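You operate a simulated robot arm through the tools that you are given. There is no shell and no other tool. Be economical: measure what you need, move in short steps, check, and stop when the job is done.

You run a simulated robot arm. Do the job below in one go: nothing can be reset, and whatever is moved stays where it is left.

Task
Put the small carton marked "VENTS 19" from the wide grey belt on the white address card there and the small carton labelled "VENTS 25" on top of the cord coil.

The check looks at the end state, three seconds after you hand in, the way a careful person would. Anything else that was tipped, shoved, dropped, spilled or broken makes it a failure.

Robot
A 7-joint arm with a two-finger parallel gripper, fixed in place. Base frame: the origin is at the foot of the arm, x ahead of it, y to its left, z up; the work surface is at about z = 0. Readings come in mm, rad, newtons and seconds.
With the tool pointing down near the work surface it reaches from about 240 to 620 mm from the base axis. Its first joint turns from -1.152 to 1.152 rad. Payload 2.6 kg.
The TCP is the grasp point between the finger pads, 30 mm short of the fingertips. In the tool frame z runs along the fingers and y along their closing line. Largest opening 94 mm; finger width 28, thickness 10; the body of the gripper, 50 by 96 mm, starts 55 mm behind the TCP.
Orientation is told as [roll, pitch, yaw] about the base's x, y, z axes, in that order, counted from this pose: with the fingers straight down and closing along the base's y, the tool's x points along the base's -x, its y along +y and its z along -z.

Tools
- The arm moves only by the tool apply_moves. Its arguments are lists of equal length, an entry for each row: "delta_pos": the shift along the tool's x, y, z in mm, a list of three; "turn": the turn, a rotation vector about the tool's x, y, z in rad, a list of three; "jaw": the opening, from 0 (shut) to 1 (fully open). In form: {"delta_pos": [[tx, ty, tz], ...], "turn": [[ax, ay, az], ...], "jaw": [jaw, ...]}. A call has 1 to 20 rows; each row is the pose to reach, as a shift and turn from the pose commanded when the call began, along the tool's axes at that moment. Rows are played at 5 a second. More than 50 mm and 0.15 rad between two rows, or a gripper value outside its range, and nothing of the call is played. A pose out of reach is approached as far as the arm can. The call stops where the force on the tool passes 40 N (or 10 N more than at its start, if that is more) or the arm is blocked; 0.2 s more then pass. The fingers move at their own pace (about 72 mm/s each) and stop on an object; they squeeze with about 38 N. The grip force told is the motor's: it shows also when the fingers shut on nothing. Time passes only in rows, and 0.2 s behind the last, so rows that repeat a pose let the fingers close. The reply holds the time, the measured pose of the TCP, the force on the tool along the base axes, the opening and the grip force, in the units named above and with some noise.
- Cameras (640 x 400 px; columns grow to the right, rows downward): "scene" is fixed at [51.5, 444.5, 559.2]; the picture's right is [-0.68, -0.73, 0.00], its down [-0.43, 0.40, -0.81] and it looks along [0.59, -0.55, -0.59] (base axes); focal length 278 px, centre (320, 200). "wrist" rides on the gripper at [-37, 0, -58] in the tool frame; the picture's right is [0.00, -1.00, 0.00], its down [0.97, 0.00, -0.24] and it looks along [0.24, 0.00, 0.97] (tool axes); focal length 218 px, centre (320, 200).
- snapshot(camera): a new picture of that camera. It takes no simulated time.
- measure_at(camera, pixels): for up to 12 pixels [column, row] of the newest picture of that camera ("zoom" is the newest enlarged one), the place [x, y, z] in the base frame of the surface seen there, good to about 2 mm, but the place of the scene camera against the robot may be out by one fixed shift of up to 12 mm in any direction. It takes no simulated time.
- inspect(camera, box): a new picture of the part [left, top, right, bottom] of that camera's present view, enlarged. It takes no simulated time.
- sign_off(): hands the job in; it is judged then, once.

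Go step by step. Measure first, check grasps and placings, and put right what went wrong. The budget is 60 turns and 26 pictures, counting those below and the enlarged ones. Unless the task says otherwise, let go and move clear before handing in, and close with one line.

The tools are called after "Call:" as a command line: name --argument value ..., lists and objects as JSON in quotes. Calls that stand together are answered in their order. apply_moves: Moves the arm, as the interface text tells. Its arguments: {"type":"object","properties":{"delta_pos":{"type":"array","items":{"type":"array","items":{"type":"number"}}},"turn":{"type":"array","items":{"type":"array","items":{"type":"number"}}},"jaw":{"type":"array","items":{"type":"number"}}},"required":["delta_pos","turn","jaw"]} The other tools are called the same way: snapshot (camera) takes a picture; measure_at (camera, pixels) gives the place of the surface under pixels of a picture; inspect (camera, box) takes an enlarged picture of a part of a camera's view; sign_off () hands the job in.

At the start:

```text
time: 0.0
tool_pos: [428.5, 124.7, 311.8]
orientation: [0.0, 0.001, 0.001]
force: [-1.8, -0.7, 0.2]
width: 93.9
gripper_force: 0.1
```

scene: 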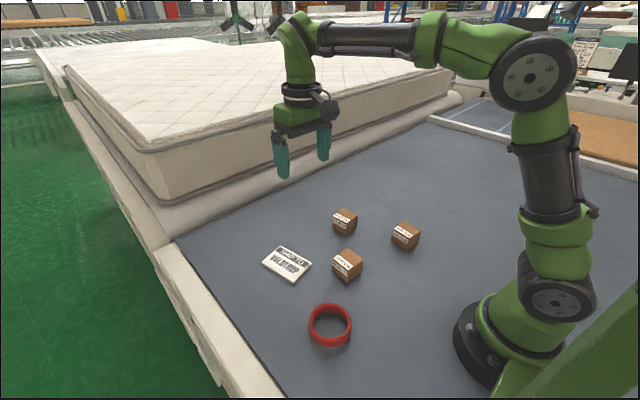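
wrist: 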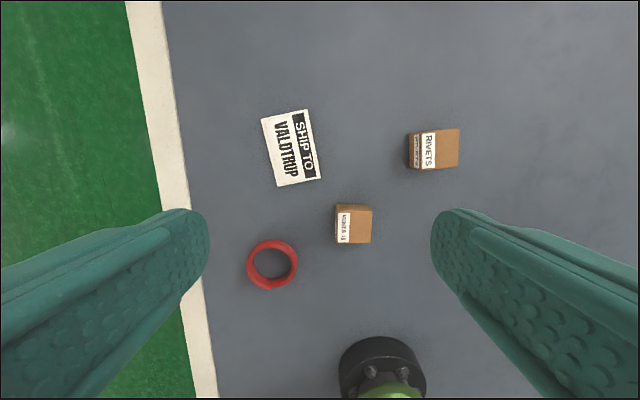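

The pictures show three cartons, the card and a red ring (the cord coil). I'll enlarge the scene view to read the labels.

Call:
inspect --camera "scene" --box '[250, 190, 442, 310]'

Call:
inspect --camera "wrist" --box '[240, 90, 480, 300]'

```text
3.33 times, centred on (346, 250) of scene
```

zoom: 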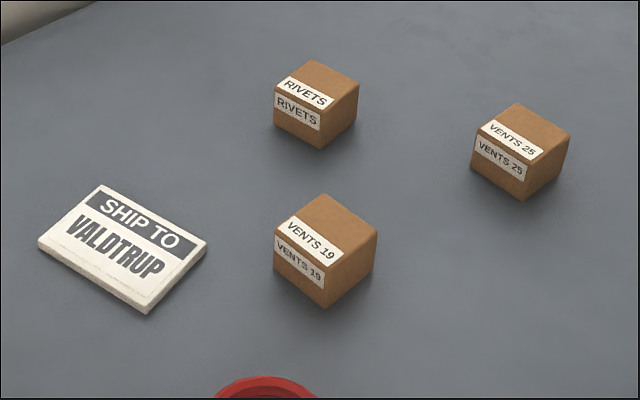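

```text
1.90 times, centred on (360, 195) of wrist
```

zoom: 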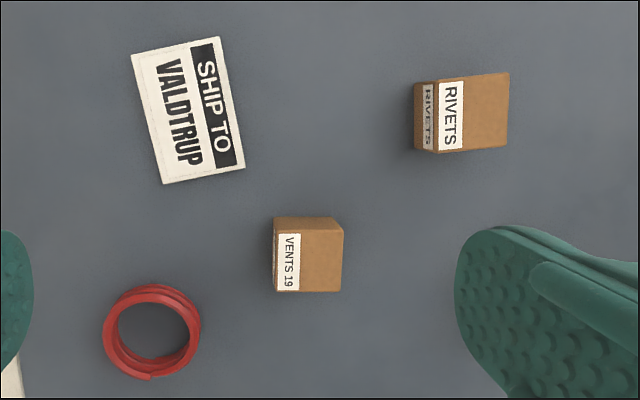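

The wrist view shows VENTS 19 around (354,224); VENTS 25 is hidden by the right finger there, at about (405,235) in the scene picture. I'll measure everything from the pictures.

Call:
measure_at --camera "wrist" --pixels '[[264, 120], [306, 111], [319, 177], [278, 185], [345, 210], [369, 209], [369, 241], [339, 241], [272, 243], [272, 286], [250, 264], [295, 264]]'

Call:
measure_at --camera "scene" --pixels '[[405, 222], [420, 232], [408, 238], [394, 229], [347, 250], [361, 261], [347, 268], [333, 259], [287, 264], [330, 306], [330, 340], [345, 214]]'

```text
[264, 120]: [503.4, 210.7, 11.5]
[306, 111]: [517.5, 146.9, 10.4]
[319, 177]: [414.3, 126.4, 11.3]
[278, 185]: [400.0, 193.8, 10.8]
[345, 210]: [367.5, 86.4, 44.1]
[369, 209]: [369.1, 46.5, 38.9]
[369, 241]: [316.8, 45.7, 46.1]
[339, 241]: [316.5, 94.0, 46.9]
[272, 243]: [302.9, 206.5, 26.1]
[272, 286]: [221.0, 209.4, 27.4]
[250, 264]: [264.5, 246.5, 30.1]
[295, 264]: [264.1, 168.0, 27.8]
```

```text
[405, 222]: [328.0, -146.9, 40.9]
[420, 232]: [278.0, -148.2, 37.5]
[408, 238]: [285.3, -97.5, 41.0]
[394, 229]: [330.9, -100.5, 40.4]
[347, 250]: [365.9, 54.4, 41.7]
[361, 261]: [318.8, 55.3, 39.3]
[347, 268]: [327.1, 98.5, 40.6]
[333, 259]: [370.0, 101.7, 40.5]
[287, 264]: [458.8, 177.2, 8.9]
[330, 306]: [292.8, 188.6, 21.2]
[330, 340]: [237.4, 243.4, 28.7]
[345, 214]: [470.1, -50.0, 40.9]
```

VENTS 19 sits near (342,70) with its top at about z=45, the ring is centred near (263,207) with its top at z≈28, and the card is centred near (459,169). I'll hover above VENTS 19 and check how it is turned.

Call:
apply_moves --delta_pos '[[22, -14, 38], [43, -27, 76], [65, -41, 114], [86, -55, 140], [86, -55, 140]]' --turn '[[0, 0, 0], [0, 0, 0], [0, 0, 0], [0, 0, 0], [0, 0, 0]]' --jaw '[1, 1, 1, 1, 1]'

Call:
snapshot --camera "wrist"

```text
time: 1.2
tool_pos: [341.8, 69.2, 171.3]
orientation: [0.0, 0.001, -0.003]
force: [-1.0, -0.1, -0.8]
width: 94.1
gripper_force: 0.0
```

```text
21 pictures are left
```

wrist: 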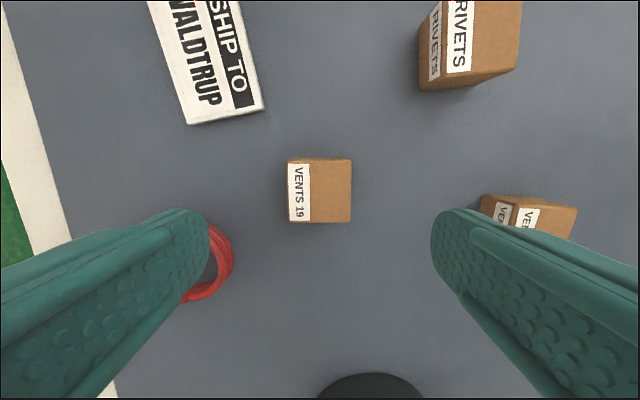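

Call:
measure_at --camera "wrist" --pixels '[[290, 161], [349, 162], [348, 220], [291, 220], [320, 190], [486, 198], [574, 209], [190, 122], [261, 107], [232, 255]]'

```text
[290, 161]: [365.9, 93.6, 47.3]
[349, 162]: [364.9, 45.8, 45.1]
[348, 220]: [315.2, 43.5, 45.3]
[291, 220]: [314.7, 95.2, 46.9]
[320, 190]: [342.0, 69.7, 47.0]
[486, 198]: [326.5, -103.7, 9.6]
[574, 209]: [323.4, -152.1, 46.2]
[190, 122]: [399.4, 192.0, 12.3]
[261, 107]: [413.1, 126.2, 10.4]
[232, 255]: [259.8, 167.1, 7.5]
```

VENTS 19 is squared to the axes, about 50 mm wide, and centred at (341,69.5) under the TCP. I'll go down to z≈37 and close.

Call:
apply_moves --delta_pos '[[0, 0, 40], [0, 0, 80], [0, 0, 115], [0, 0, 134], [0, 0, 134], [0, 0, 134], [0, 0, 134], [0, 0, 134]]' --turn '[[0, 0, 0], [0, 0, 0], [0, 0, 0], [0, 0, 0], [0, 0, 0], [0, 0, 0], [0, 0, 0], [0, 0, 0]]' --jaw '[1, 1, 1, 1, 1, 0.3, 0.3, 0.3]'

```text
time: 3.0
tool_pos: [342.5, 69.4, 38.2]
orientation: [0.0, 0.0, -0.002]
force: [0.7, -0.4, 0.0]
width: 59.8
gripper_force: 38.0
```

The fingers stopped at 59.8 mm with 38 N, while I measured about 50 mm for the carton. I'll look before lifting.

Call:
snapshot --camera "wrist"

Call:
inspect --camera "scene" --box '[250, 170, 442, 290]'

```text
20 pictures are left
```

wrist: 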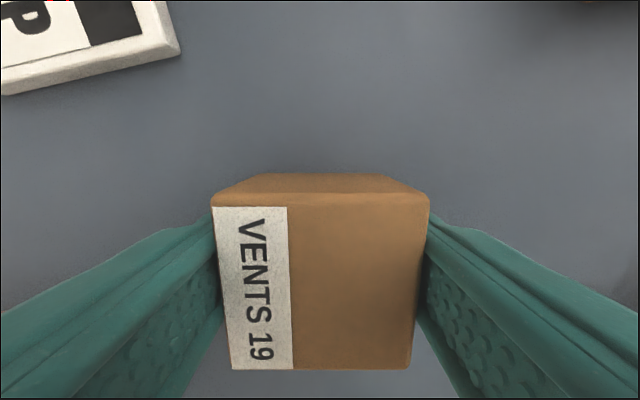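

```text
3.33 times, centred on (346, 230) of scene
```

zoom: 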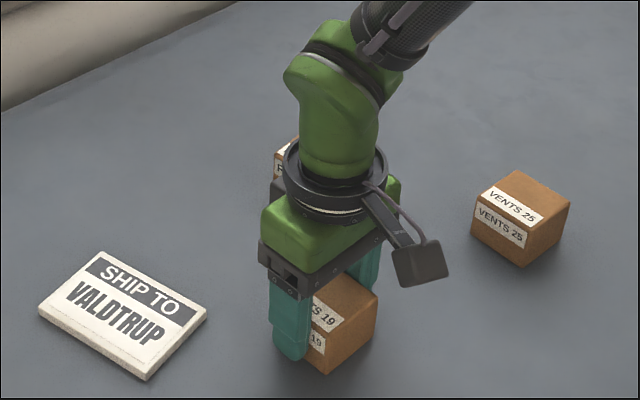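

The wrist view shows both pads in contact with the carton, at columns 215 and 425, so it is held. I'll lift gently and check.

Call:
apply_moves --delta_pos '[[0, 0, -10], [0, 0, -40], [0, 0, -70], [0, 0, -70]]' --turn '[[0, 0, 0], [0, 0, 0], [0, 0, 0], [0, 0, 0]]' --jaw '[0.3, 0.3, 0.3, 0.3]'

Call:
snapshot --camera "wrist"

```text
time: 4.0
tool_pos: [343.0, 68.9, 109.1]
orientation: [0.0, -0.001, 0.0]
force: [0.3, 0.1, -1.4]
width: 59.9
gripper_force: 38.1
```

```text
18 pictures are left
```

wrist: 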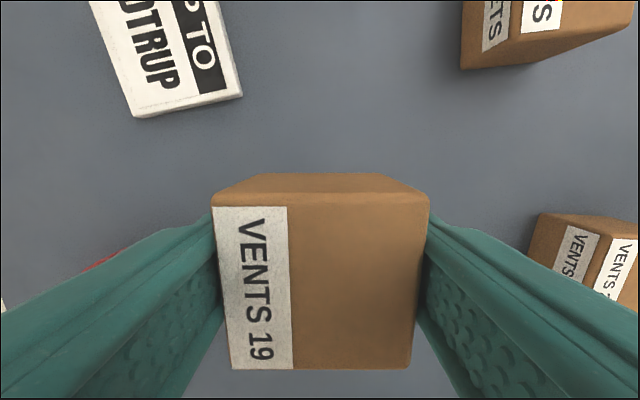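

VENTS 19 is held firmly with 71 mm of lift. I'll carry it over the card centre (459,169.5), turning 0.2 rad to line up with the card.

Call:
apply_moves --delta_pos '[[-28, 24, 0], [-56, 48, 0], [-84, 72, 0], [-105, 90, 0], [-117.5, 101, 0], [-117.5, 101, 0], [-117.5, 101, 0]]' --turn '[[0, 0, -0.05], [0, 0, -0.1], [0, 0, -0.15], [0, 0, -0.2], [0, 0, -0.2], [0, 0, -0.2], [0, 0, -0.2]]' --jaw '[0.3, 0.3, 0.3, 0.3, 0.3, 0.3, 0.3]'

Call:
inspect --camera "scene" --box '[200, 170, 392, 290]'

```text
time: 5.6
tool_pos: [460.1, 170.8, 107.0]
orientation: [0.0, -0.001, 0.198]
force: [-0.4, -0.1, -1.3]
width: 59.8
gripper_force: 37.8
```

```text
3.33 times, centred on (296, 230) of scene
```

zoom: 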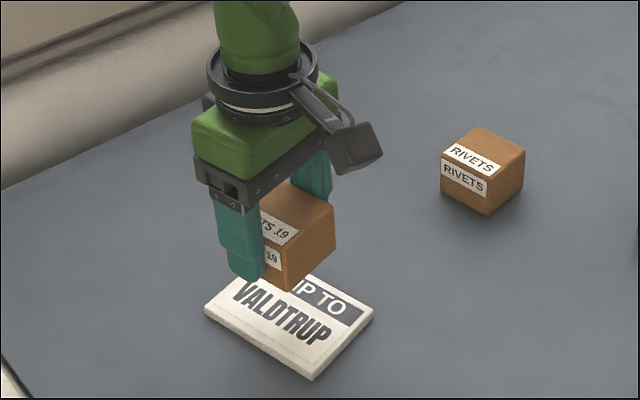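

The carton hangs above the card and is lined up with it. I'll lower it to just above contact, then in small steps.

Call:
apply_moves --delta_pos '[[0, 0, 25], [0, 0, 45], [0, 0, 52], [0, 0, 54], [0, 0, 56], [0, 0, 57], [0, 0, 57]]' --turn '[[0, 0, 0], [0, 0, 0], [0, 0, 0], [0, 0, 0], [0, 0, 0], [0, 0, 0], [0, 0, 0]]' --jaw '[0.3, 0.3, 0.3, 0.3, 0.3, 0.3, 0.3]'

```text
time: 7.2
tool_pos: [460.8, 170.6, 50.2]
orientation: [0.001, 0.0, 0.199]
force: [0.8, -0.3, -1.5]
width: 59.7
gripper_force: 38.1
```

There is no contact yet (z force -1.5 N). I'll lower by 0.5–1 mm steps.

Call:
apply_moves --delta_pos '[[0, 0, 0.7], [0, 0, 1.4], [0, 0, 1.4]]' --turn '[[0, 0, 0], [0, 0, 0], [0, 0, 0]]' --jaw '[0.3, 0.3, 0.3]'

Call:
inspect --camera "scene" --box '[240, 220, 336, 280]'

```text
time: 8.0
tool_pos: [459.5, 169.9, 48.7]
orientation: [0.0, 0.003, 0.198]
force: [0.1, 0.5, -2.4]
width: 59.9
gripper_force: 37.9
```

```text
6.67 times, centred on (288, 250) of scene
```

zoom: 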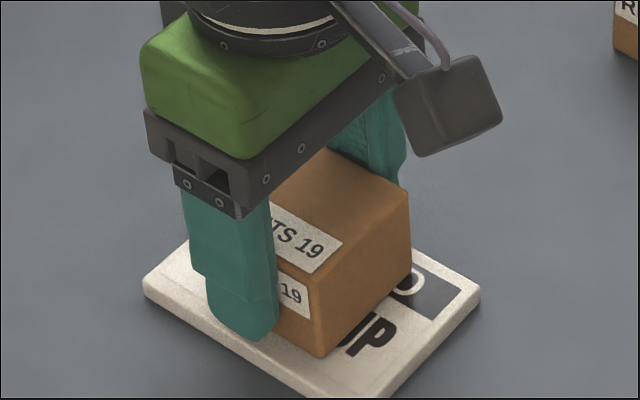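

The carton is at or within a millimetre of the card. I'll go down a touch more to confirm by force.

Call:
apply_moves --delta_pos '[[0, 0, 0.6], [0, 0, 1.2], [0, 0, 1.2]]' --turn '[[0, 0, 0], [0, 0, 0], [0, 0, 0]]' --jaw '[0.3, 0.3, 0.3]'

```text
time: 8.8
tool_pos: [459.3, 171.3, 47.7]
orientation: [0.0, -0.001, 0.199]
force: [-0.3, 0.0, 0.1]
width: 59.9
gripper_force: 38.1
```

The z force rose to about 0, so there is light contact. I'll open slowly, then rise straight up.

Call:
apply_moves --delta_pos '[[0, 0, 0.5], [0, 0, 0.5], [0, 0, 0.5], [0, 0, 0.5], [0, 0, -25], [0, 0, -65], [0, 0, -100], [0, 0, -100]]' --turn '[[0, 0, 0], [0, 0, 0], [0, 0, 0], [0, 0, 0], [0, 0, 0], [0, 0, 0], [0, 0, 0], [0, 0, 0]]' --jaw '[0.66, 0.72, 0.9, 0.9, 0.9, 0.9, 0.9, 0.9]'

Call:
snapshot --camera "wrist"

```text
time: 10.6
tool_pos: [458.9, 170.2, 147.7]
orientation: [0.001, 0.002, 0.198]
force: [-0.1, -0.1, -0.1]
width: 84.7
gripper_force: 0.0
```

```text
15 pictures are left
```

wrist: 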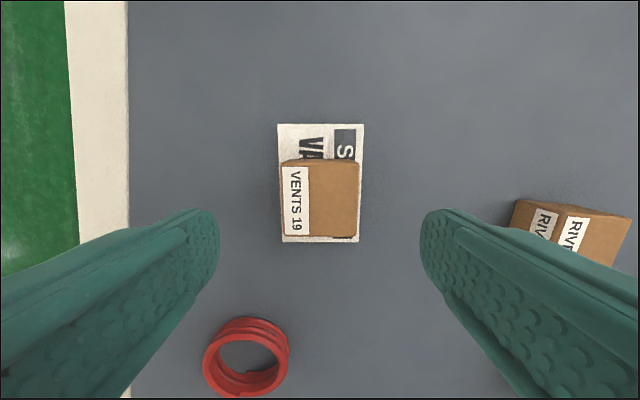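

VENTS 19 rests flat on the card. Next I'll travel to a hover over VENTS 25, expected near (301,-127), turning back to yaw 0.

Call:
apply_moves --delta_pos '[[27, -32, -23], [53, -65, -23], [80, -98, -23], [107, -130, -23], [133, -163, -23], [160, -195, -23], [187, -228, -23], [213, -260, -23], [213, -260, -23]]' --turn '[[0, 0, 0.025], [0, 0, 0.05], [0, 0, 0.075], [0, 0, 0.1], [0, 0, 0.125], [0, 0, 0.15], [0, 0, 0.175], [0, 0, 0.198], [0, 0, 0.198]]' --jaw '[1, 1, 1, 1, 1, 1, 1, 1, 1]'

Call:
snapshot --camera "wrist"

```text
time: 12.6
tool_pos: [302.7, -126.1, 170.5]
orientation: [-0.001, 0.0, 0.003]
force: [-0.3, 0.1, 0.4]
width: 93.6
gripper_force: 0.1
```

```text
14 pictures are left
```

wrist: 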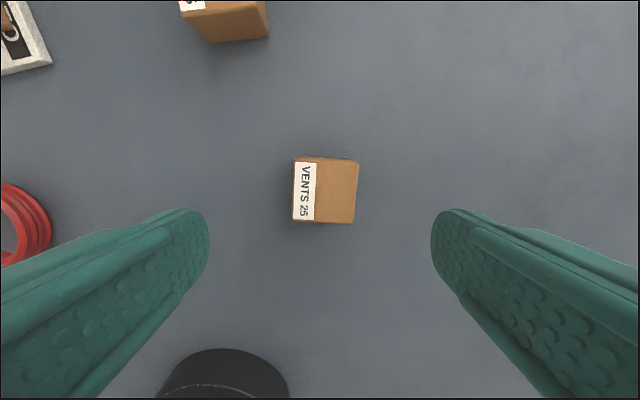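

Call:
measure_at --camera "wrist" --pixels '[[297, 161], [356, 162], [352, 220], [295, 218], [325, 190], [4, 183], [28, 205], [50, 232], [4, 265], [18, 230]]'

```text
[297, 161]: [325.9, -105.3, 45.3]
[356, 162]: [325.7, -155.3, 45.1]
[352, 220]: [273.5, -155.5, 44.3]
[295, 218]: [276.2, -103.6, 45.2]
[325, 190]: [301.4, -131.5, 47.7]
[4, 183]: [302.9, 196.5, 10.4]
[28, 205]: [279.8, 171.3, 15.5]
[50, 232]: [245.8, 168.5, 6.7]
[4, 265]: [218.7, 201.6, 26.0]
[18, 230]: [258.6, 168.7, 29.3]
```

VENTS 25 is centred at about (300.5,-130), turned by about 0.04 rad. I'll correct for that, go down and grasp.

Call:
apply_moves --delta_pos '[[2, -4, 35], [2, -4, 75], [2, -4, 113], [2, -4, 133], [2, -4, 133], [2, -4, 133], [2, -4, 133], [2, -4, 133]]' --turn '[[0, 0, 0.04], [0, 0, 0.04], [0, 0, 0.04], [0, 0, 0.04], [0, 0, 0.04], [0, 0, 0.04], [0, 0, 0.04], [0, 0, 0.04]]' --jaw '[1, 1, 1, 1, 1, 0.3, 0.3, 0.3]'

Call:
snapshot --camera "wrist"

```text
time: 14.4
tool_pos: [299.9, -130.7, 38.1]
orientation: [0.001, -0.002, -0.038]
force: [-0.6, 0.2, 0.5]
width: 60.1
gripper_force: 38.1
```

```text
13 pictures are left
```

wrist: 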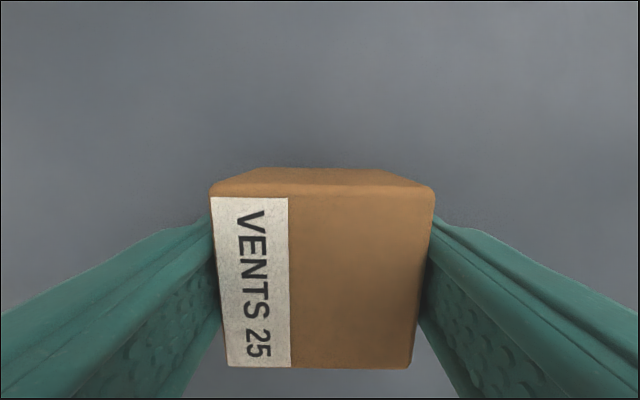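

VENTS 25 is held (60 mm, 38 N). I'll lift it and take a close look at the coil.

Call:
apply_moves --delta_pos '[[0, 0, -10], [0, 0, -40], [0, 0, -75], [0, 0, -92], [0, 0, -92]]' --turn '[[0, 0, 0], [0, 0, 0], [0, 0, 0], [0, 0, 0], [0, 0, 0]]' --jaw '[0.3, 0.3, 0.3, 0.3, 0.3]'

Call:
inspect --camera "scene" --box '[282, 290, 378, 350]'

```text
time: 15.6
tool_pos: [301.0, -130.8, 129.3]
orientation: [0.0, 0.0, -0.037]
force: [-0.2, 0.5, -1.4]
width: 59.8
gripper_force: 37.5
```

```text
6.67 times, centred on (330, 320) of scene
```

zoom: 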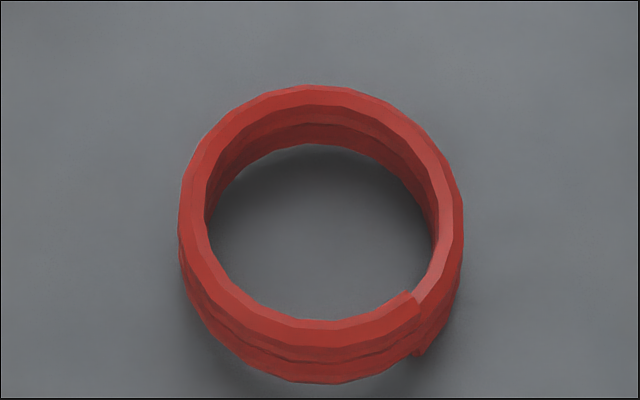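

The coil is a helix with its upper end at zoom (410,300), so its top may slope. I'll measure the top around the ring.

Call:
measure_at --camera "zoom" --pixels '[[320, 96], [255, 108], [210, 160], [193, 220], [215, 280], [265, 320], [330, 330], [395, 312], [437, 285], [449, 220], [430, 150], [385, 110]]'

```text
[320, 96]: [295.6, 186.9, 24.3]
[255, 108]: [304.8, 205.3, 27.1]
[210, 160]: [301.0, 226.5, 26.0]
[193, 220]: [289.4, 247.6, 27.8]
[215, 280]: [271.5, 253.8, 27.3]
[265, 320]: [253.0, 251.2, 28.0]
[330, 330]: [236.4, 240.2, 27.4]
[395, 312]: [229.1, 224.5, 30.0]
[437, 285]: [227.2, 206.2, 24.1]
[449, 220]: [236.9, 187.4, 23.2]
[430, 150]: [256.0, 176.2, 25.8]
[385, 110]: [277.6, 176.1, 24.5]
```

The ring centre from both cameras is about (261.5,208). Its top is at z 24–29 and its inner radius is about 34, so the 60 mm carton will bridge it. I'll carry VENTS 25 over there.

Call:
apply_moves --delta_pos '[[6, 38, 0], [12, 76, 0], [18, 114, 0], [23, 152, 0], [29, 190, 0], [35, 228, 0], [41, 266, 0], [47, 304, 0], [52, 337, 0], [52, 337, 0], [52, 337, 0]]' --turn '[[0, 0, 0], [0, 0, 0], [0, 0, 0], [0, 0, 0], [0, 0, 0], [0, 0, -0.037], [0, 0, -0.037], [0, 0, -0.037], [0, 0, -0.037], [0, 0, -0.037], [0, 0, -0.037]]' --jaw '[0.3, 0.3, 0.3, 0.3, 0.3, 0.3, 0.3, 0.3, 0.3, 0.3, 0.3]'

Call:
snapshot --camera "scene"

```text
time: 18.0
tool_pos: [261.2, 207.9, 130.0]
orientation: [-0.001, 0.002, -0.001]
force: [0.1, -0.1, -2.3]
width: 60.0
gripper_force: 38.0
```

```text
11 pictures are left
```

scene: 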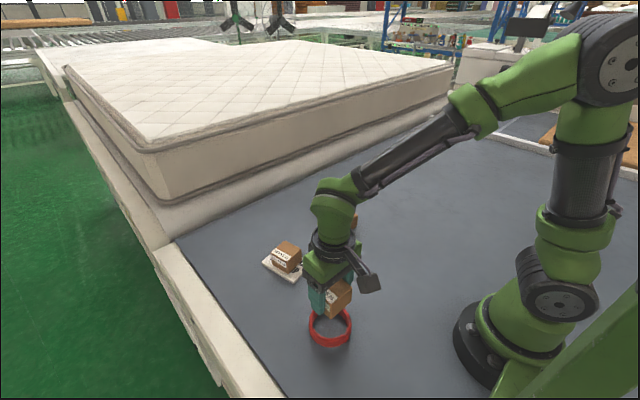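

The carton is above the ring and nothing else has moved. I'll lower to z≈70.

Call:
apply_moves --delta_pos '[[0, 0, 25], [0, 0, 45], [0, 0, 55], [0, 0, 59], [0, 0, 59], [0, 0, 59]]' --turn '[[0, 0, 0], [0, 0, 0], [0, 0, 0], [0, 0, 0], [0, 0, 0], [0, 0, 0]]' --jaw '[0.3, 0.3, 0.3, 0.3, 0.3, 0.3]'

Call:
inspect --camera "scene" --box '[282, 285, 378, 345]'

```text
time: 19.4
tool_pos: [261.2, 208.0, 72.3]
orientation: [-0.001, 0.001, -0.001]
force: [-0.1, -0.2, -1.1]
width: 60.2
gripper_force: 38.4
```

```text
6.67 times, centred on (330, 315) of scene
```

zoom: 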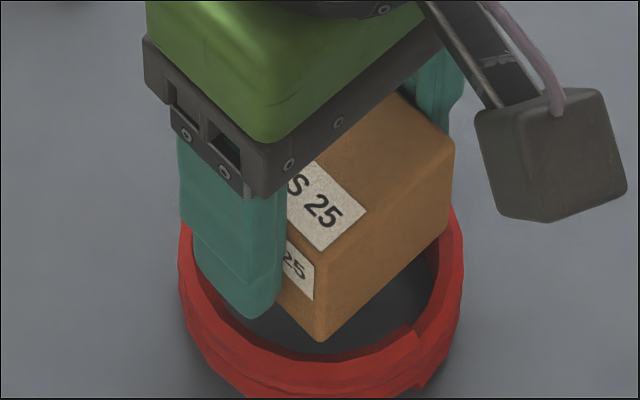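

The near bottom corner at zoom (320,338) looks close to the ring's inner lip. I'll measure the carton against the ring with the same camera.

Call:
measure_at --camera "zoom" --pixels '[[320, 333], [321, 260], [452, 225], [447, 150], [330, 365], [320, 356], [395, 347], [453, 255], [190, 260], [325, 290], [440, 240]]'

```text
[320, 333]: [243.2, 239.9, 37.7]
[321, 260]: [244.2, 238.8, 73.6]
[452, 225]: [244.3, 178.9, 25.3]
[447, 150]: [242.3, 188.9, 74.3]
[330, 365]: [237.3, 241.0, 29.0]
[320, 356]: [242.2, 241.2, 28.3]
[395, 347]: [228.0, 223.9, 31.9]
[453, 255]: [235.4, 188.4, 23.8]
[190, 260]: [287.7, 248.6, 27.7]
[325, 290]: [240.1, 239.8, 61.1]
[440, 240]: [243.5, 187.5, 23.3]
```

The carton looks about 2 mm off the ring centre, and the corners overlap the ring by only a little. I'll measure the faces at several points to centre it well.

Call:
measure_at --camera "zoom" --pixels '[[350, 300], [375, 265], [400, 240], [420, 200], [360, 240], [435, 170], [292, 265], [300, 285], [308, 270], [308, 300], [296, 250], [452, 170]]'

Call:
measure_at --camera "zoom" --pixels '[[345, 310], [385, 280], [410, 220], [440, 200], [350, 260], [425, 240], [290, 275], [296, 290], [304, 280], [312, 290], [302, 262], [453, 195]]'

```text
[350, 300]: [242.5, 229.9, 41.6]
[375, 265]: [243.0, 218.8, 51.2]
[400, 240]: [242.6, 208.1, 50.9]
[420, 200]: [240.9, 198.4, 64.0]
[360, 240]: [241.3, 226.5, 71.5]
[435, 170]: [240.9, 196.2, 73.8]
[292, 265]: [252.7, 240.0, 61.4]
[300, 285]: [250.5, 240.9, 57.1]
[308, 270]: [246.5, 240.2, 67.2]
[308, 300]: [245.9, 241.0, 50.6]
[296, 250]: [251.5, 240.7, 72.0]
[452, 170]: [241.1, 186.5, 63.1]
```

```text
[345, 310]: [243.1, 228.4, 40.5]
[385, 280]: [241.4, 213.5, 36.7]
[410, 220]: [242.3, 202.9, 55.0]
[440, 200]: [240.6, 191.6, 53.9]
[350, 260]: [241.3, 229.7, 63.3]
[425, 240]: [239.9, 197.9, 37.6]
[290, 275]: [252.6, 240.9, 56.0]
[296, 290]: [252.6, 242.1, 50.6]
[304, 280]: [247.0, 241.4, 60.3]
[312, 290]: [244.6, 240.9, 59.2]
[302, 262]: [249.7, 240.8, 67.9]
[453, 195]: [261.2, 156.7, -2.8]
```

In scene coordinates the carton's -x face is at x=241.6 and its +y face at y=240.9 (side about 54.5). That puts its centre near (268.8,213.7) against a ring centre near (266,214.5). I'll cross-check the carton's position in the grip with the wrist camera.

Call:
snapshot --camera "wrist"

```text
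9 pictures are left
```

wrist: 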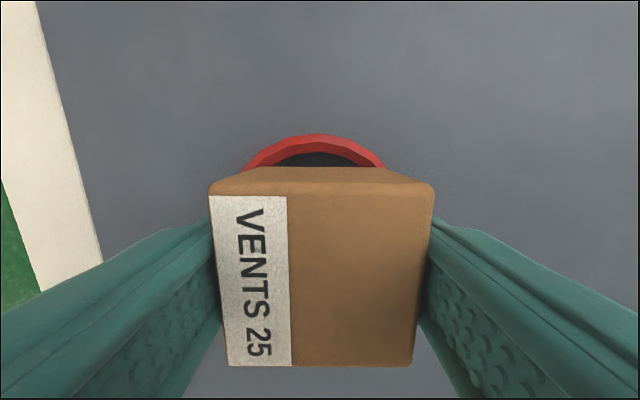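

The wrist view shows the ring's +x arc (rows 135–165) just beyond the carton. I'll measure both in this one picture.

Call:
measure_at --camera "wrist" --pixels '[[315, 143], [300, 145], [335, 145], [275, 153], [360, 155], [255, 163], [378, 164], [320, 178], [280, 178], [370, 178], [260, 185], [390, 185]]'

Call:
measure_at --camera "wrist" --pixels '[[320, 361], [260, 361], [390, 361], [320, 200], [320, 140], [305, 141], [330, 141], [320, 174], [300, 174], [345, 174], [217, 260], [425, 260]]'

```text
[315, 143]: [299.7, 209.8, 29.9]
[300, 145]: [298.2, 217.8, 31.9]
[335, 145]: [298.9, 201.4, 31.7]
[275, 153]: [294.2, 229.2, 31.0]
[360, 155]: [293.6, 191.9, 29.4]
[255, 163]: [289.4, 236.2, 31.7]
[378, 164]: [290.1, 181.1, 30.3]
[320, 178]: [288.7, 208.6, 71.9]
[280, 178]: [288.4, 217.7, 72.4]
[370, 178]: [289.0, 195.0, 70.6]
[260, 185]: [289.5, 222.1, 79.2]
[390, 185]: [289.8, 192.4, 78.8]
```

```text
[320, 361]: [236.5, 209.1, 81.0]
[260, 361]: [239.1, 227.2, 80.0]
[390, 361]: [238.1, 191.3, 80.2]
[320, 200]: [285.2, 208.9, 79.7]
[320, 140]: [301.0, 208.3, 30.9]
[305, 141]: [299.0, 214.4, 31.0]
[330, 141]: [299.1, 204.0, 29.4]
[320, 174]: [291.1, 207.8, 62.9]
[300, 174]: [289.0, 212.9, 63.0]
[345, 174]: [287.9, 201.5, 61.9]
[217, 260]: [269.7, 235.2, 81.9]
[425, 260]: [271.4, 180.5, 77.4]
```

Both cameras agree: the carton must shift about -2.3 mm in x and +1 mm in y to be centred on the ring. I'll apply that and lower in small steps.

Call:
apply_moves --delta_pos '[[2.3, 1, 0], [2.3, 1, 1], [2.3, 1, 2], [2.3, 1, 3], [2.3, 1, 3]]' --turn '[[0, 0, 0], [0, 0, 0], [0, 0, 0], [0, 0, 0], [0, 0, 0]]' --jaw '[0.3, 0.3, 0.3, 0.3, 0.3]'

```text
time: 20.6
tool_pos: [260.4, 208.6, 69.3]
orientation: [0.001, -0.003, -0.002]
force: [-5.0, -5.2, 33.8]
width: 59.9
gripper_force: 37.8
```

Contact: 34 N upward at z≈69.3. I'll ease back about 1 mm to unload before releasing, and look.

Call:
apply_moves --delta_pos '[[0, 0, -0.8], [0, 0, -0.8]]' --turn '[[0, 0, 0], [0, 0, 0]]' --jaw '[0.3, 0.3]'

Call:
inspect --camera "scene" --box '[282, 285, 378, 345]'

```text
time: 21.2
tool_pos: [260.9, 209.0, 69.2]
orientation: [0.001, -0.003, 0.001]
force: [5.7, 0.5, 13.1]
width: 59.9
gripper_force: 37.5
```

```text
6.67 times, centred on (330, 315) of scene
```

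zoom: 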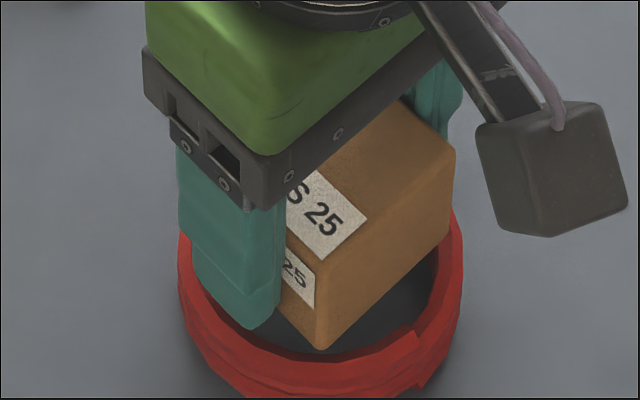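

The load is down to 13 N and the carton is upright on the ring. I'll ease off a little more, open just a crack while staying around it, and look.

Call:
apply_moves --delta_pos '[[0, 0, -0.4], [0, 0, -0.4], [0, 0, -0.4], [0, 0, -0.4], [0, 0, -0.4]]' --turn '[[0, 0, 0], [0, 0, 0], [0, 0, 0], [0, 0, 0], [0, 0, 0]]' --jaw '[0.65, 0.67, 0.7, 0.74, 0.74]'

Call:
snapshot --camera "wrist"

Call:
inspect --camera "scene" --box '[282, 285, 378, 345]'

```text
time: 22.4
tool_pos: [259.2, 210.0, 71.3]
orientation: [0.0, 0.0, -0.003]
force: [-0.4, -0.1, -0.2]
width: 69.3
gripper_force: 0.1
```

```text
7 pictures are left
```

wrist: 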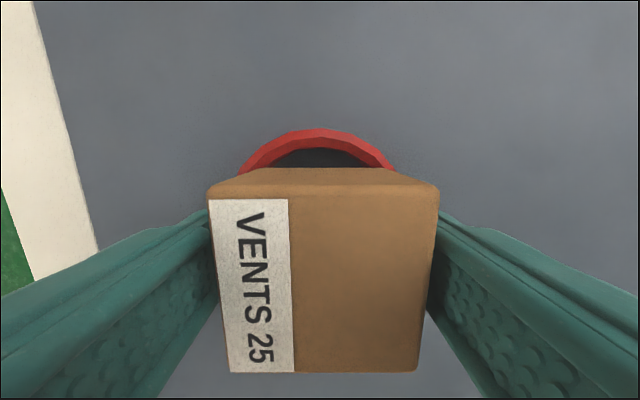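

```text
6.67 times, centred on (330, 315) of scene
```

zoom: 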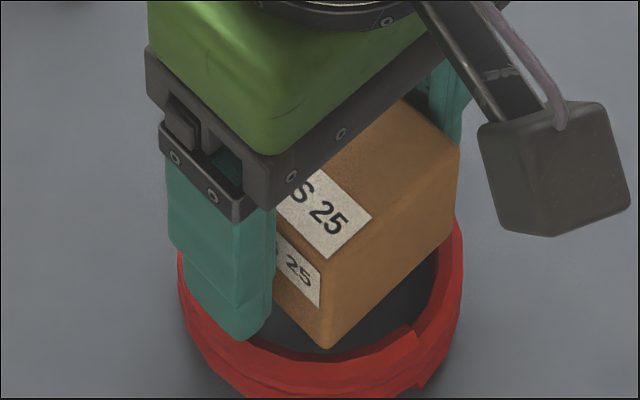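

With the fingers open the carton stays put and upright on the ring. I'll open further and rise straight up.

Call:
apply_moves --delta_pos '[[0, 0, 0], [0, 0, 0], [0, 0, -15], [0, 0, -45], [0, 0, -90], [0, 0, -130], [0, 0, -130]]' --turn '[[0, 0, 0], [0, 0, 0], [0, 0, 0], [0, 0, 0], [0, 0, 0], [0, 0, 0], [0, 0, 0]]' --jaw '[0.85, 0.92, 0.92, 0.92, 0.92, 0.92, 0.92]'

Call:
snapshot --camera "wrist"

Call:
inspect --camera "scene" --box '[230, 200, 422, 350]'

```text
time: 24.0
tool_pos: [260.6, 208.0, 200.4]
orientation: [-0.001, 0.0, -0.003]
force: [-0.2, 0.2, -0.7]
width: 86.7
gripper_force: 0.0
```

```text
5 pictures are left
```

wrist: 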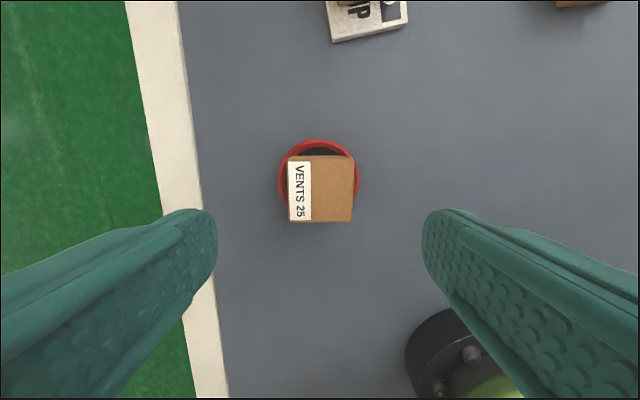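

```text
2.67 times, centred on (326, 275) of scene
```

zoom: 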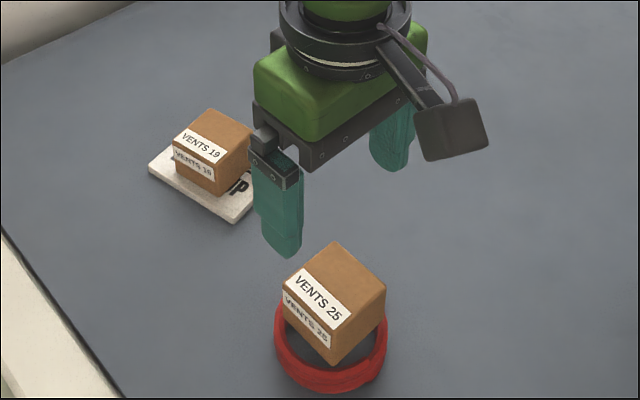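

VENTS 25 stands on the coil and VENTS 19 on the card. I'll check that VENTS 25's top is level and at rest.

Call:
measure_at --camera "wrist" --pixels '[[293, 164], [350, 162], [348, 217], [293, 215], [320, 190], [318, 145]]'

Call:
measure_at --camera "zoom" --pixels '[[336, 247], [380, 285], [330, 322], [290, 285], [335, 285]]'

```text
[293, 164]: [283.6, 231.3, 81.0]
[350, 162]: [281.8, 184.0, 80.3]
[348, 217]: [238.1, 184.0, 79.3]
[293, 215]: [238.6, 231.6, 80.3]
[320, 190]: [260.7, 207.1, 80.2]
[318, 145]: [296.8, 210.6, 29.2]
```

```text
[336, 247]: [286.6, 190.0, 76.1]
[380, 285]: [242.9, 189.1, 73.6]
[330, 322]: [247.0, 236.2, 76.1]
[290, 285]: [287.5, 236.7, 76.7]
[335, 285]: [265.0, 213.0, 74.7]
```

The top of VENTS 25 is level at z≈80 (79.3–81) and centred at (260.7,207.5) over the ring. The gripper is open and clear, so I'm handing in.

Call:
sign_off

```text
The job is handed in.
```

VENTS 19 is on the white address card and VENTS 25 is level on top of the cord coil; the arm is clear, I saw nothing else disturbed, and the job is handed in.
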